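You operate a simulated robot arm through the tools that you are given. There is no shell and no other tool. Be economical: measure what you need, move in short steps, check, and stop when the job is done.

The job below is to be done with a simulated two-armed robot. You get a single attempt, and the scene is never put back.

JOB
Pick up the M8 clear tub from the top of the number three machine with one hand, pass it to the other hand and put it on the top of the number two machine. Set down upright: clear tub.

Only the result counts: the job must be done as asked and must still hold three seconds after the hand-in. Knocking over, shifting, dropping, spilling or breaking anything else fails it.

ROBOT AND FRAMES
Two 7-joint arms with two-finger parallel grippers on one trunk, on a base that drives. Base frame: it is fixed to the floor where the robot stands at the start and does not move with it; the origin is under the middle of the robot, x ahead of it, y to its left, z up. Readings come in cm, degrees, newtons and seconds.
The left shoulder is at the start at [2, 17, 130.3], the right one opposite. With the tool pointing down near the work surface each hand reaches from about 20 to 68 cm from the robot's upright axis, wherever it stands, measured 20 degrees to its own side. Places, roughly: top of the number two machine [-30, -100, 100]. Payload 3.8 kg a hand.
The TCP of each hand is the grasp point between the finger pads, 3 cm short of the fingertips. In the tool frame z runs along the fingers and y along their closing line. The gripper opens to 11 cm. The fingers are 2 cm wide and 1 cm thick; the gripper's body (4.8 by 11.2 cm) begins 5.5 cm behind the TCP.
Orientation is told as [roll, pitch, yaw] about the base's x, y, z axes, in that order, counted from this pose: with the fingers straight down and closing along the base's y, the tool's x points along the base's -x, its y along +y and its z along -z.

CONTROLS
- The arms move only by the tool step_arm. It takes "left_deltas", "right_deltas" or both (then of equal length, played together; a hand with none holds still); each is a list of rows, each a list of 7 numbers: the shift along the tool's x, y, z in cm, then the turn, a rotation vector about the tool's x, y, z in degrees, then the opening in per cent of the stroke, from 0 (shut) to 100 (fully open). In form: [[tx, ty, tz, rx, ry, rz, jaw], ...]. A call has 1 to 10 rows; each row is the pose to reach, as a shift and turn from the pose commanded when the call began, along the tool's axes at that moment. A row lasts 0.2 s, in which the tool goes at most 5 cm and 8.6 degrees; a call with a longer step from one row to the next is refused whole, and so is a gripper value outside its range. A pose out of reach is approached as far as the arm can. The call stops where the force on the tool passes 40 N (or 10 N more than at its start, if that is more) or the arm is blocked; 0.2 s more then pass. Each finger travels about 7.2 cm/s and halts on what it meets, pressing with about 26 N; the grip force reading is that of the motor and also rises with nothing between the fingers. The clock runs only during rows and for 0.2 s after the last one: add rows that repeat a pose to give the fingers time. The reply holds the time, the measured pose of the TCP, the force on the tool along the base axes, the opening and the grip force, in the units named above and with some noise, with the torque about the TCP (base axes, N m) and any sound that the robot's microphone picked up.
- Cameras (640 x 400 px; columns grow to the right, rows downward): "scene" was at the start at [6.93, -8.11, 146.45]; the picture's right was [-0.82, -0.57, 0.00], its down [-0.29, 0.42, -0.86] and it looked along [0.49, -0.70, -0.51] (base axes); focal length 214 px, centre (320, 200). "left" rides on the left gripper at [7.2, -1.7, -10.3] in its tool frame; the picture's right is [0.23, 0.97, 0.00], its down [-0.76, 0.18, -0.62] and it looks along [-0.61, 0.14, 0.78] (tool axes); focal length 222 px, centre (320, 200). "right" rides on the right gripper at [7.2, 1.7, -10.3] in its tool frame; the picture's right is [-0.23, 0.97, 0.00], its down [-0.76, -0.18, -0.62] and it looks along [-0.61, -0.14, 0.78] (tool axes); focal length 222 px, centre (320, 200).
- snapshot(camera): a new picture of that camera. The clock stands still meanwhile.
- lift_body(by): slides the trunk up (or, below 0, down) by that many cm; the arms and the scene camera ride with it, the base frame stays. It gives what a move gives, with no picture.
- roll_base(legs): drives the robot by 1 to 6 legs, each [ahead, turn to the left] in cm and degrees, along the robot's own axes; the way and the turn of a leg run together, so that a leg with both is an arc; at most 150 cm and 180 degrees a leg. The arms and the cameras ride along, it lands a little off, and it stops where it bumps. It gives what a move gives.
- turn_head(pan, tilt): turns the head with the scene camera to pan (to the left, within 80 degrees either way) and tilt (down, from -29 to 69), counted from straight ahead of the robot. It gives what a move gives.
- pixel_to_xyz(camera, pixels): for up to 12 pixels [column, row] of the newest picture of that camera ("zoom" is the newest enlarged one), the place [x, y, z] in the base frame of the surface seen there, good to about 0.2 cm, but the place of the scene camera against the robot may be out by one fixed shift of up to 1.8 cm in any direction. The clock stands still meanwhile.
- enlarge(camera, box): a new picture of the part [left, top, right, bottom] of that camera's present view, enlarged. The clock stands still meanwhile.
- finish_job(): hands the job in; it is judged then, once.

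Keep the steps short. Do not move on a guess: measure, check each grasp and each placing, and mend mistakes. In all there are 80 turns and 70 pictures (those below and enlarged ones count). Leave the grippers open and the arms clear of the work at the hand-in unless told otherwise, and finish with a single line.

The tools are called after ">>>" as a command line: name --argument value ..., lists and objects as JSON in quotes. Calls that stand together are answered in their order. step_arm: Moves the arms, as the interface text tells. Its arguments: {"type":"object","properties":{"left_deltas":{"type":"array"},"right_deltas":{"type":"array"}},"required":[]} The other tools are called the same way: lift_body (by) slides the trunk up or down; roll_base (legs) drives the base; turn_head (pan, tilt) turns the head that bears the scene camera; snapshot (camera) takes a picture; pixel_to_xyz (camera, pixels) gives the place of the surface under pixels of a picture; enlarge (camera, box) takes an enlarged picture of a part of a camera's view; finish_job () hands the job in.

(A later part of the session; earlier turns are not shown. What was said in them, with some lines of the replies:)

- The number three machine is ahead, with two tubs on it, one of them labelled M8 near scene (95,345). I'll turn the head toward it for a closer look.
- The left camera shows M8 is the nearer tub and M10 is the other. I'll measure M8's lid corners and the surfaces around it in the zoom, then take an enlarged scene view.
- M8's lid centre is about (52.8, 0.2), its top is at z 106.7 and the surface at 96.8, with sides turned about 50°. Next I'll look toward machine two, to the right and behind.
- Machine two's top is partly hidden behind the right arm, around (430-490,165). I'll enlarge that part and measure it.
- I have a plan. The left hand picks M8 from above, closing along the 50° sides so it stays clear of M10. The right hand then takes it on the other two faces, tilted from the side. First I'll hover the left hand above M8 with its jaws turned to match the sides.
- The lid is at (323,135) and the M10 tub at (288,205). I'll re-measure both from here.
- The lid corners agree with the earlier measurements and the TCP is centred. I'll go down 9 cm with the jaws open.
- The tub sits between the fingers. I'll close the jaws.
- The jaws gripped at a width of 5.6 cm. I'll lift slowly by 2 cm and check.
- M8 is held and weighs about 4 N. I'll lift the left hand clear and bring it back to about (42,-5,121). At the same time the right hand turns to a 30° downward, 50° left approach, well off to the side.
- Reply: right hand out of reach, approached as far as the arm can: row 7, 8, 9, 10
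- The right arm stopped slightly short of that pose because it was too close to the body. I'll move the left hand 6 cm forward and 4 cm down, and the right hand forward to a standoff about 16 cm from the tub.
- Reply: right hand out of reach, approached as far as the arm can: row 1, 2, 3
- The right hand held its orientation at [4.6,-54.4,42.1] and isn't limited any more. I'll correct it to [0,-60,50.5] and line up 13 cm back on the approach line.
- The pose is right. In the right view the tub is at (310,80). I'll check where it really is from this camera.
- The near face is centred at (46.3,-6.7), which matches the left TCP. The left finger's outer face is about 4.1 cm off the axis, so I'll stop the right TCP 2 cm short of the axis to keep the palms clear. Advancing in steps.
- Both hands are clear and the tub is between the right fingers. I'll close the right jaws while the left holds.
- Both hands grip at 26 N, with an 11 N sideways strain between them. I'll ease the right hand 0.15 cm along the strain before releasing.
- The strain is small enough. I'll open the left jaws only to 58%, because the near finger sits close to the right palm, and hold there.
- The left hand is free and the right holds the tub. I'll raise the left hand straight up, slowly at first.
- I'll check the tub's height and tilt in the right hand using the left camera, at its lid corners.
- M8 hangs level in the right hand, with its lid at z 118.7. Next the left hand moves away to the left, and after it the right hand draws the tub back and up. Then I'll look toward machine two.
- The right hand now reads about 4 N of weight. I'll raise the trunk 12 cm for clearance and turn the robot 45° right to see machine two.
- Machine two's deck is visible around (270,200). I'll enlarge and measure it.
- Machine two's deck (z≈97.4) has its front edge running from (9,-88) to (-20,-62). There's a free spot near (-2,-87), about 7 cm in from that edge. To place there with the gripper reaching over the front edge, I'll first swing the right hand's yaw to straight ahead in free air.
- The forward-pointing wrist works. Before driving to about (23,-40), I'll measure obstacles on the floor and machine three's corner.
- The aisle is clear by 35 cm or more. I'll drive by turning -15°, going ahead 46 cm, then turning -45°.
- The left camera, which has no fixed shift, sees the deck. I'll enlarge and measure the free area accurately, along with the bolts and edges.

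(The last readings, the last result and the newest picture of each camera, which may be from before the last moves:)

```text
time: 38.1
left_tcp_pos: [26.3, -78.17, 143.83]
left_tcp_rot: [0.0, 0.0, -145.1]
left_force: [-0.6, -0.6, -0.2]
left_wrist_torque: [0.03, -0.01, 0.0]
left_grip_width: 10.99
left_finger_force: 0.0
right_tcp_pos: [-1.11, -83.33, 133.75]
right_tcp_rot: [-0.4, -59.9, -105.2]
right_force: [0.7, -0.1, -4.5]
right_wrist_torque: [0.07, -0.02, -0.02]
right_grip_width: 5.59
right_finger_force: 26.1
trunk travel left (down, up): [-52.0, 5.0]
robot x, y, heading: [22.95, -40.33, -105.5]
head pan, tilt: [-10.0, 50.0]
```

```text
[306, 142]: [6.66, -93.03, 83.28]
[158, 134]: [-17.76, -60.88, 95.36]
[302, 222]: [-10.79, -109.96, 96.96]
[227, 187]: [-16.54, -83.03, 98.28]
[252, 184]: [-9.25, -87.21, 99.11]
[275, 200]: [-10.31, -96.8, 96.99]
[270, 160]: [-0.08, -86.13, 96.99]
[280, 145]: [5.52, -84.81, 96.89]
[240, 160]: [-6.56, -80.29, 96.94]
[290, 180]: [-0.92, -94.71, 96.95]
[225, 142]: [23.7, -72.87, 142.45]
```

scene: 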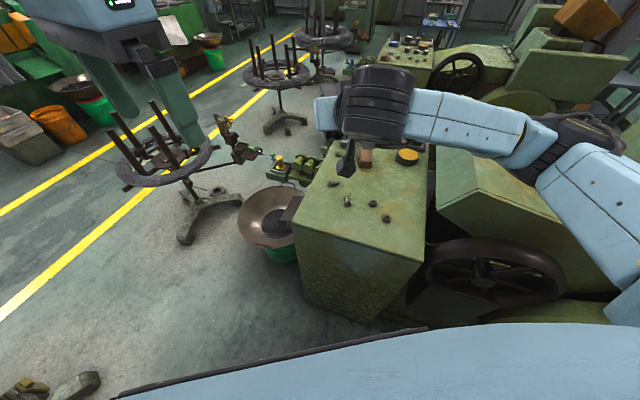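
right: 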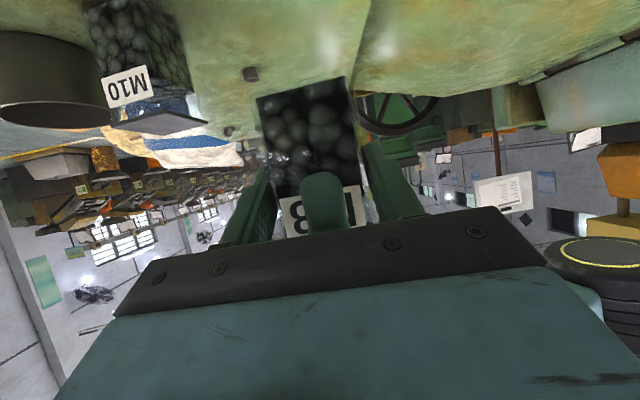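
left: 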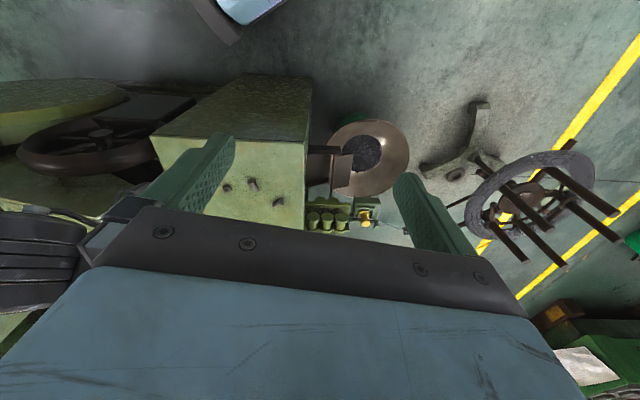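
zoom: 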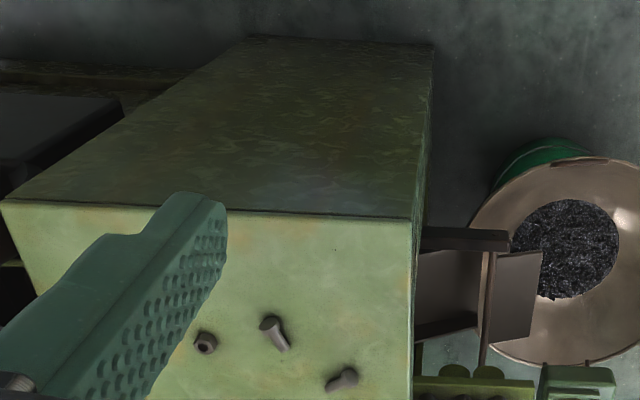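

The deck is at z 96.95. A free spot at about (0.3,-88.2) is 6 cm from the edges and 9 cm from the nearest bolt. I'll check how high the right arm's links are over the housing before lowering.

>>> pixel_to_xyz --camera "scene" --pixels '[[370, 130], [430, 135], [500, 150], [525, 160], [560, 185], [600, 215], [480, 185], [560, 220], [590, 260], [630, 290]]'

>>> snapshot --camera "right"

```text
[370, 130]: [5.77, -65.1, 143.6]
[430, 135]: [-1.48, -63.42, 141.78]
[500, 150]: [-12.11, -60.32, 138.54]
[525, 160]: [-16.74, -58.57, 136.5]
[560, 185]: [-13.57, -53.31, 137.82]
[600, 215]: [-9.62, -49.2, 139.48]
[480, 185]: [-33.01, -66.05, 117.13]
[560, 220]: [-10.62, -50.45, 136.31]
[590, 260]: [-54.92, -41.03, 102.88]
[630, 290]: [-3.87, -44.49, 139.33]
```

```text
37 pictures are left
```

right: 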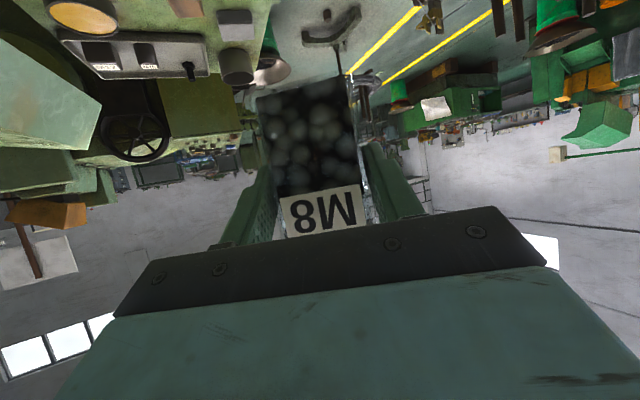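

The tub sits the same as when grasped and the arm links have enough clearance. I'll lower the trunk 12 cm, then shift over the spot and come down 15 cm.

>>> lift_body --by -12

>>> step_arm --right_deltas '[[-0.6, 1.31, 1.04, 0, 0, 0, 0], [-1.2, 2.62, 2.08, 0, 0, 0, 0], [0.66, 2.62, 3.15, 0, 0, 0, 0], [2.51, 2.62, 4.22, 0, 0, 0, 0], [4.37, 2.62, 5.29, 0, 0, 0, 0], [6.22, 2.62, 6.37, 0, 0, 0, 0], [8.08, 2.62, 7.44, 0, 0, 0, 0], [9.93, 2.62, 8.51, 0, 0, 0, 0], [11.79, 2.62, 9.58, 0, 0, 0, 0], [11.79, 2.62, 9.58, 0, 0, 0, 0]]'

>>> snapshot --camera "right"

>>> snapshot --camera "scene"

```text
time: 39.6
left_tcp_pos: [26.26, -78.1, 131.83]
left_tcp_rot: [-0.1, 0.0, -145.1]
left_force: [-1.1, 0.6, -0.6]
left_wrist_torque: [0.03, 0.01, 0.0]
left_grip_width: 10.99
left_finger_force: 0.1
right_tcp_pos: [-1.12, -83.39, 121.9]
right_tcp_rot: [-0.4, -59.8, -105.2]
right_force: [0.3, -0.4, -3.7]
right_wrist_torque: [0.08, -0.05, -0.01]
right_grip_width: 5.6
right_finger_force: 26.0
trunk travel left (down, up): [-40.0, 17.0]
robot x, y, heading: [22.89, -40.17, -105.6]
head pan, tilt: [-10.0, 50.0]
```

```text
time: 41.8
left_tcp_pos: [26.27, -78.11, 131.87]
left_tcp_rot: [0.0, 0.0, -145.1]
left_force: [0.0, 0.3, 0.6]
left_wrist_torque: [0.0, 0.02, 0.03]
left_grip_width: 10.96
left_finger_force: 0.1
right_tcp_pos: [0.61, -86.37, 106.71]
right_tcp_rot: [-0.3, -60.0, -105.2]
right_force: [-0.1, -0.5, -3.4]
right_wrist_torque: [0.03, 0.0, -0.01]
right_grip_width: 5.58
right_finger_force: 26.3
trunk travel left (down, up): [-40.0, 17.0]
robot x, y, heading: [23.15, -40.22, -105.6]
head pan, tilt: [-10.0, 50.0]
```

```text
36 pictures are left
```

right: 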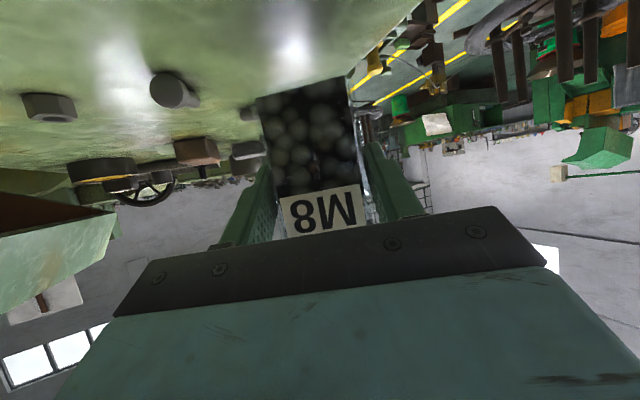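

```text
35 pictures are left
```

scene: 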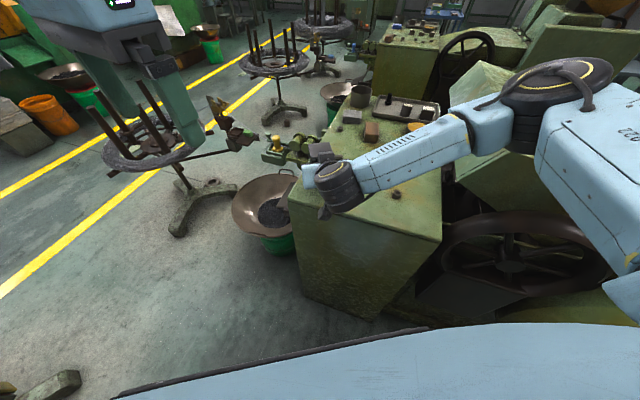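

I'll measure the tub's bottom edge, the deck and the bolt with the right camera.

>>> enlarge --camera "right" --box '[130, 20, 410, 195]'

>>> pixel_to_xyz --camera "right" --pixels '[[262, 103], [340, 85], [275, 185], [352, 170], [170, 92], [245, 112], [225, 90], [270, 60], [330, 60], [375, 40]]'

```text
2.29 times, centred on (270, 108) of right
```

zoom: 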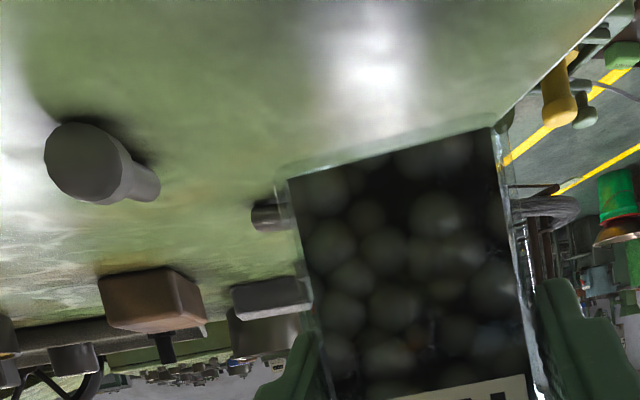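

```text
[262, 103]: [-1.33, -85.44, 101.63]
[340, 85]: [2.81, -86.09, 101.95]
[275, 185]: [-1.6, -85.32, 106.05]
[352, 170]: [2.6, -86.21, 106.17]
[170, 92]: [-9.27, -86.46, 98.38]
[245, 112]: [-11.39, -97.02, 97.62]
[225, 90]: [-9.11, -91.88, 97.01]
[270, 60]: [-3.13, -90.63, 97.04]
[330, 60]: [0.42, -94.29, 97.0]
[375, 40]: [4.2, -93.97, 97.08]
```

The tub's bottom is about 3.9 cm above the deck, and the corners are well within the edges (2.7 cm or more). I'll lower 3.3 cm and then creep.

>>> step_arm --right_deltas '[[0.87, 0, 0.5, 0, 0, 0, 0], [1.73, 0, 1.0, 0, 0, 0, 0], [2.4, 0, 1.4, 0, 0, 0, 0], [2.86, 0, 1.65, 0, 0, 0, 0], [2.86, 0, 1.65, 0, 0, 0, 0]]'

>>> snapshot --camera "left"

```text
time: 43.0
left_tcp_pos: [26.36, -78.2, 131.81]
left_tcp_rot: [0.0, 0.0, -145.0]
left_force: [-0.6, 0.4, -0.5]
left_wrist_torque: [-0.02, -0.03, 0.0]
left_grip_width: 10.99
left_finger_force: 0.0
right_tcp_pos: [0.65, -86.44, 103.6]
right_tcp_rot: [-0.3, -59.9, -105.2]
right_force: [0.1, 0.0, -4.5]
right_wrist_torque: [0.06, -0.01, 0.0]
right_grip_width: 5.58
right_finger_force: 26.0
trunk travel left (down, up): [-40.0, 17.0]
robot x, y, heading: [22.91, -40.1, -105.5]
head pan, tilt: [-10.0, 50.0]
```

```text
33 pictures are left
```

left: 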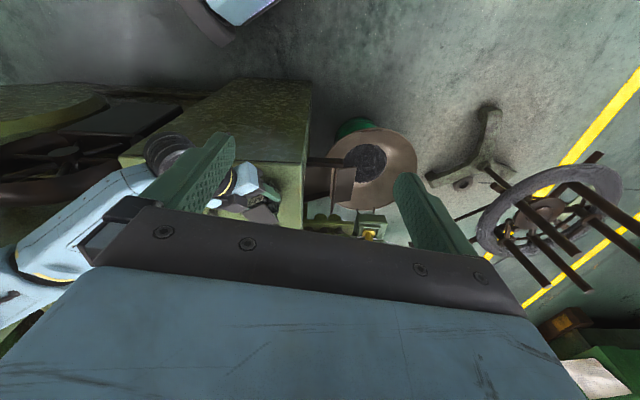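

The weight is still on the hand at −4.5 N, so there's no contact yet. I'll creep down in 0.1 cm rows.

>>> step_arm --right_deltas '[[0.09, 0, 0.05, 0, 0, 0, 0], [0.17, 0, 0.1, 0, 0, 0, 0], [0.26, 0, 0.15, 0, 0, 0, 0], [0.35, 0, 0.2, 0, 0, 0, 0], [0.43, 0, 0.25, 0, 0, 0, 0], [0.43, 0, 0.25, 0, 0, 0, 0]]'

```text
time: 44.4
left_tcp_pos: [26.2, -78.13, 131.78]
left_tcp_rot: [0.0, 0.0, -145.0]
left_force: [0.0, 0.0, -0.6]
left_wrist_torque: [0.0, -0.04, -0.01]
left_grip_width: 11.01
left_finger_force: 0.1
right_tcp_pos: [0.64, -86.39, 103.08]
right_tcp_rot: [-0.4, -59.8, -105.2]
right_force: [0.3, -0.1, -4.7]
right_wrist_torque: [0.06, -0.04, -0.01]
right_grip_width: 5.6
right_finger_force: 26.4
trunk travel left (down, up): [-40.0, 17.0]
robot x, y, heading: [22.67, -39.86, -105.5]
head pan, tilt: [-10.0, 50.0]
```

There's still no contact. I'll keep creeping.

>>> step_arm --right_deltas '[[0.09, 0, 0.05, 0, 0, 0, 0], [0.17, 0, 0.1, 0, 0, 0, 0], [0.22, 0, 0.125, 0, 0, 0, 0], [0.26, 0, 0.15, 0, 0, 0, 0]]'

```text
time: 45.4
left_tcp_pos: [26.31, -78.16, 131.83]
left_tcp_rot: [-0.1, -0.1, -145.0]
left_force: [0.0, -0.1, -0.5]
left_wrist_torque: [-0.02, 0.01, -0.01]
left_grip_width: 11.0
left_finger_force: 0.2
right_tcp_pos: [0.77, -86.37, 102.82]
right_tcp_rot: [-0.4, -59.9, -105.2]
right_force: [-0.4, -0.7, -0.5]
right_wrist_torque: [-0.06, -0.08, -0.03]
right_grip_width: 5.56
right_finger_force: 25.9
trunk travel left (down, up): [-40.0, 17.0]
robot x, y, heading: [22.83, -40.18, -105.6]
head pan, tilt: [-10.0, 50.0]
```

The weight has gone to about zero, so the tub is touching the deck. I'll lower 0.1 cm more to seat it.

>>> step_arm --right_deltas '[[0.05, 0, 0.03, 0, 0, 0, 0], [0.09, 0, 0.05, 0, 0, 0, 0], [0.09, 0, 0.05, 0, 0, 0, 0]]'

>>> snapshot --camera "right"

```text
time: 46.2
left_tcp_pos: [26.27, -78.19, 131.81]
left_tcp_rot: [0.0, 0.1, -144.9]
left_force: [0.3, 0.5, 0.2]
left_wrist_torque: [0.0, -0.04, -0.02]
left_grip_width: 10.99
left_finger_force: 0.2
right_tcp_pos: [0.71, -86.36, 102.84]
right_tcp_rot: [-0.2, -60.0, -105.3]
right_force: [-2.0, 1.2, 5.9]
right_wrist_torque: [0.11, -0.12, 0.04]
right_grip_width: 5.57
right_finger_force: 26.0
trunk travel left (down, up): [-40.0, 17.0]
robot x, y, heading: [23.02, -40.03, -105.4]
head pan, tilt: [-10.0, 50.0]
```

```text
32 pictures are left
```

right: 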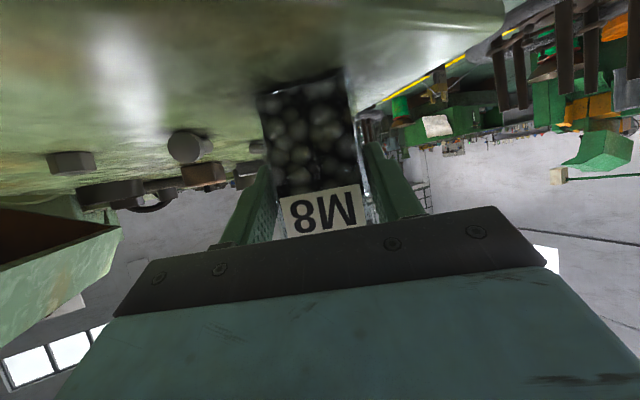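

It's seated, pressing 6 N upward. I'll open the right jaws gradually.

>>> step_arm --right_deltas '[[0, 0, 0, 0, 0, 0, 53], [0, 0, 0, 0, 0, 0, 58], [0, 0, 0, 0, 0, 0, 65], [0, 0, 0, 0, 0, 0, 75], [0, 0, 0, 0, 0, 0, 85], [0, 0, 0, 0, 0, 0, 85]]'

>>> snapshot --camera "right"

```text
time: 47.6
left_tcp_pos: [26.22, -78.2, 131.78]
left_tcp_rot: [0.0, 0.0, -145.0]
left_force: [0.1, 0.3, 0.2]
left_wrist_torque: [-0.01, 0.0, 0.01]
left_grip_width: 11.01
left_finger_force: 0.0
right_tcp_pos: [0.66, -86.33, 102.72]
right_tcp_rot: [-0.3, -59.9, -105.3]
right_force: [-0.9, 1.1, -0.7]
right_wrist_torque: [0.04, -0.02, 0.02]
right_grip_width: 9.36
right_finger_force: 0.3
trunk travel left (down, up): [-40.0, 17.0]
robot x, y, heading: [22.83, -39.93, -105.4]
head pan, tilt: [-10.0, 50.0]
```

```text
31 pictures are left
```

right: 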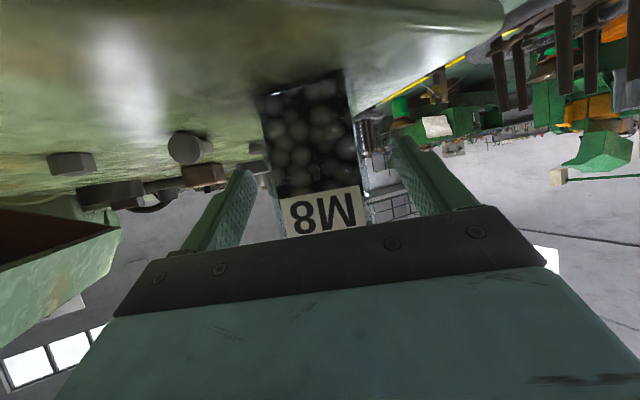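

The tub stands free. I'll withdraw straight back along the fingers by 20 cm, which also rises 10 cm.

>>> step_arm --right_deltas '[[0, 0, -1, 0, 0, 0, 85], [0, 0, -3, 0, 0, 0, 85], [0, 0, -5.5, 0, 0, 0, 85], [0, 0, -8, 0, 0, 0, 85], [0, 0, -11, 0, 0, 0, 85], [0, 0, -14, 0, 0, 0, 85], [0, 0, -17, 0, 0, 0, 100], [0, 0, -20, 0, 0, 0, 100]]'

>>> snapshot --camera "right"

>>> snapshot --camera "scene"

```text
time: 49.4
left_tcp_pos: [26.31, -78.22, 131.79]
left_tcp_rot: [0.0, 0.0, -145.0]
left_force: [0.1, -0.1, -0.1]
left_wrist_torque: [0.01, 0.0, 0.02]
left_grip_width: 10.99
left_finger_force: 0.0
right_tcp_pos: [6.72, -71.69, 112.09]
right_tcp_rot: [-0.5, -59.8, -105.1]
right_force: [-0.4, 0.4, 0.8]
right_wrist_torque: [-0.02, 0.04, 0.0]
right_grip_width: 11.03
right_finger_force: 0.1
right hand out of reach, approached as far as the arm can: row 8
trunk travel left (down, up): [-40.0, 17.0]
robot x, y, heading: [23.29, -40.21, -105.8]
head pan, tilt: [-10.0, 50.0]
```

```text
30 pictures are left
```

right: 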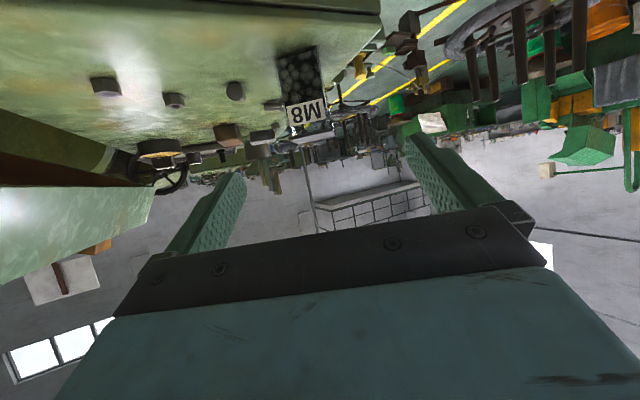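

```text
29 pictures are left
```

scene: 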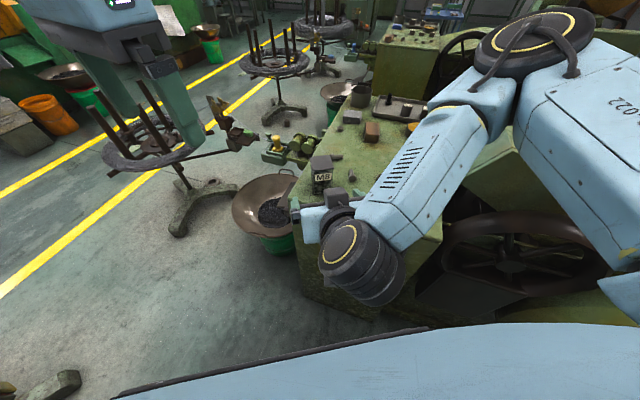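

M8 stands on machine two's deck at scene (320,170). I'll raise the trunk for clearance and take a last close look.

>>> lift_body --by 12

>>> enlarge --camera "scene" --box '[240, 90, 440, 215]'

>>> enlarge --camera "left" --box '[150, 60, 390, 230]'

```text
time: 50.9
left_tcp_pos: [26.26, -78.18, 143.8]
left_tcp_rot: [0.1, 0.0, -145.0]
left_force: [0.2, -0.2, 0.1]
left_wrist_torque: [0.01, -0.01, 0.0]
left_grip_width: 10.99
left_finger_force: 0.0
right_tcp_pos: [6.56, -71.86, 123.89]
right_tcp_rot: [-0.3, -59.9, -105.3]
right_force: [-0.8, 0.7, 0.3]
right_wrist_torque: [0.0, 0.02, 0.02]
right_grip_width: 11.04
right_finger_force: 0.1
trunk travel left (down, up): [-52.0, 5.0]
robot x, y, heading: [22.73, -40.05, -105.3]
head pan, tilt: [-10.0, 50.0]
```

```text
3.20 times, centred on (340, 152) of scene
```

zoom: 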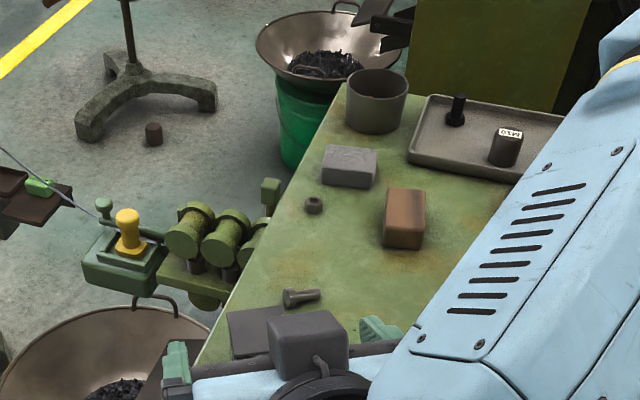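

```text
2.35 times, centred on (270, 145) of left
```

zoom: 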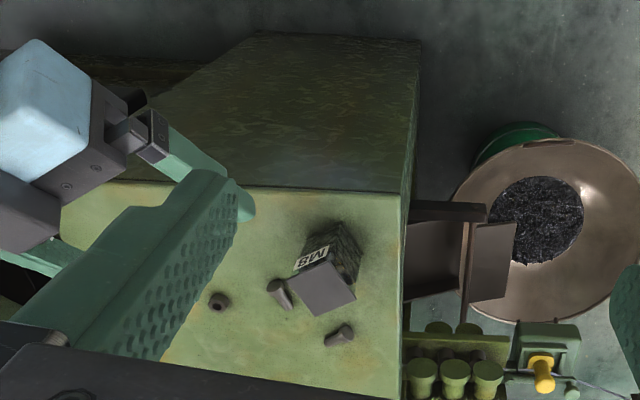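

M8 stands upright and well inside machine two's deck. The bolts and nuts are where they were, both grippers are open and the arms are clear, so I'm handing in.

>>> finish_job

```text
The job is handed in.
```

The M8 clear tub was picked up with the left hand, passed to the right and set down upright on top of the number two machine.
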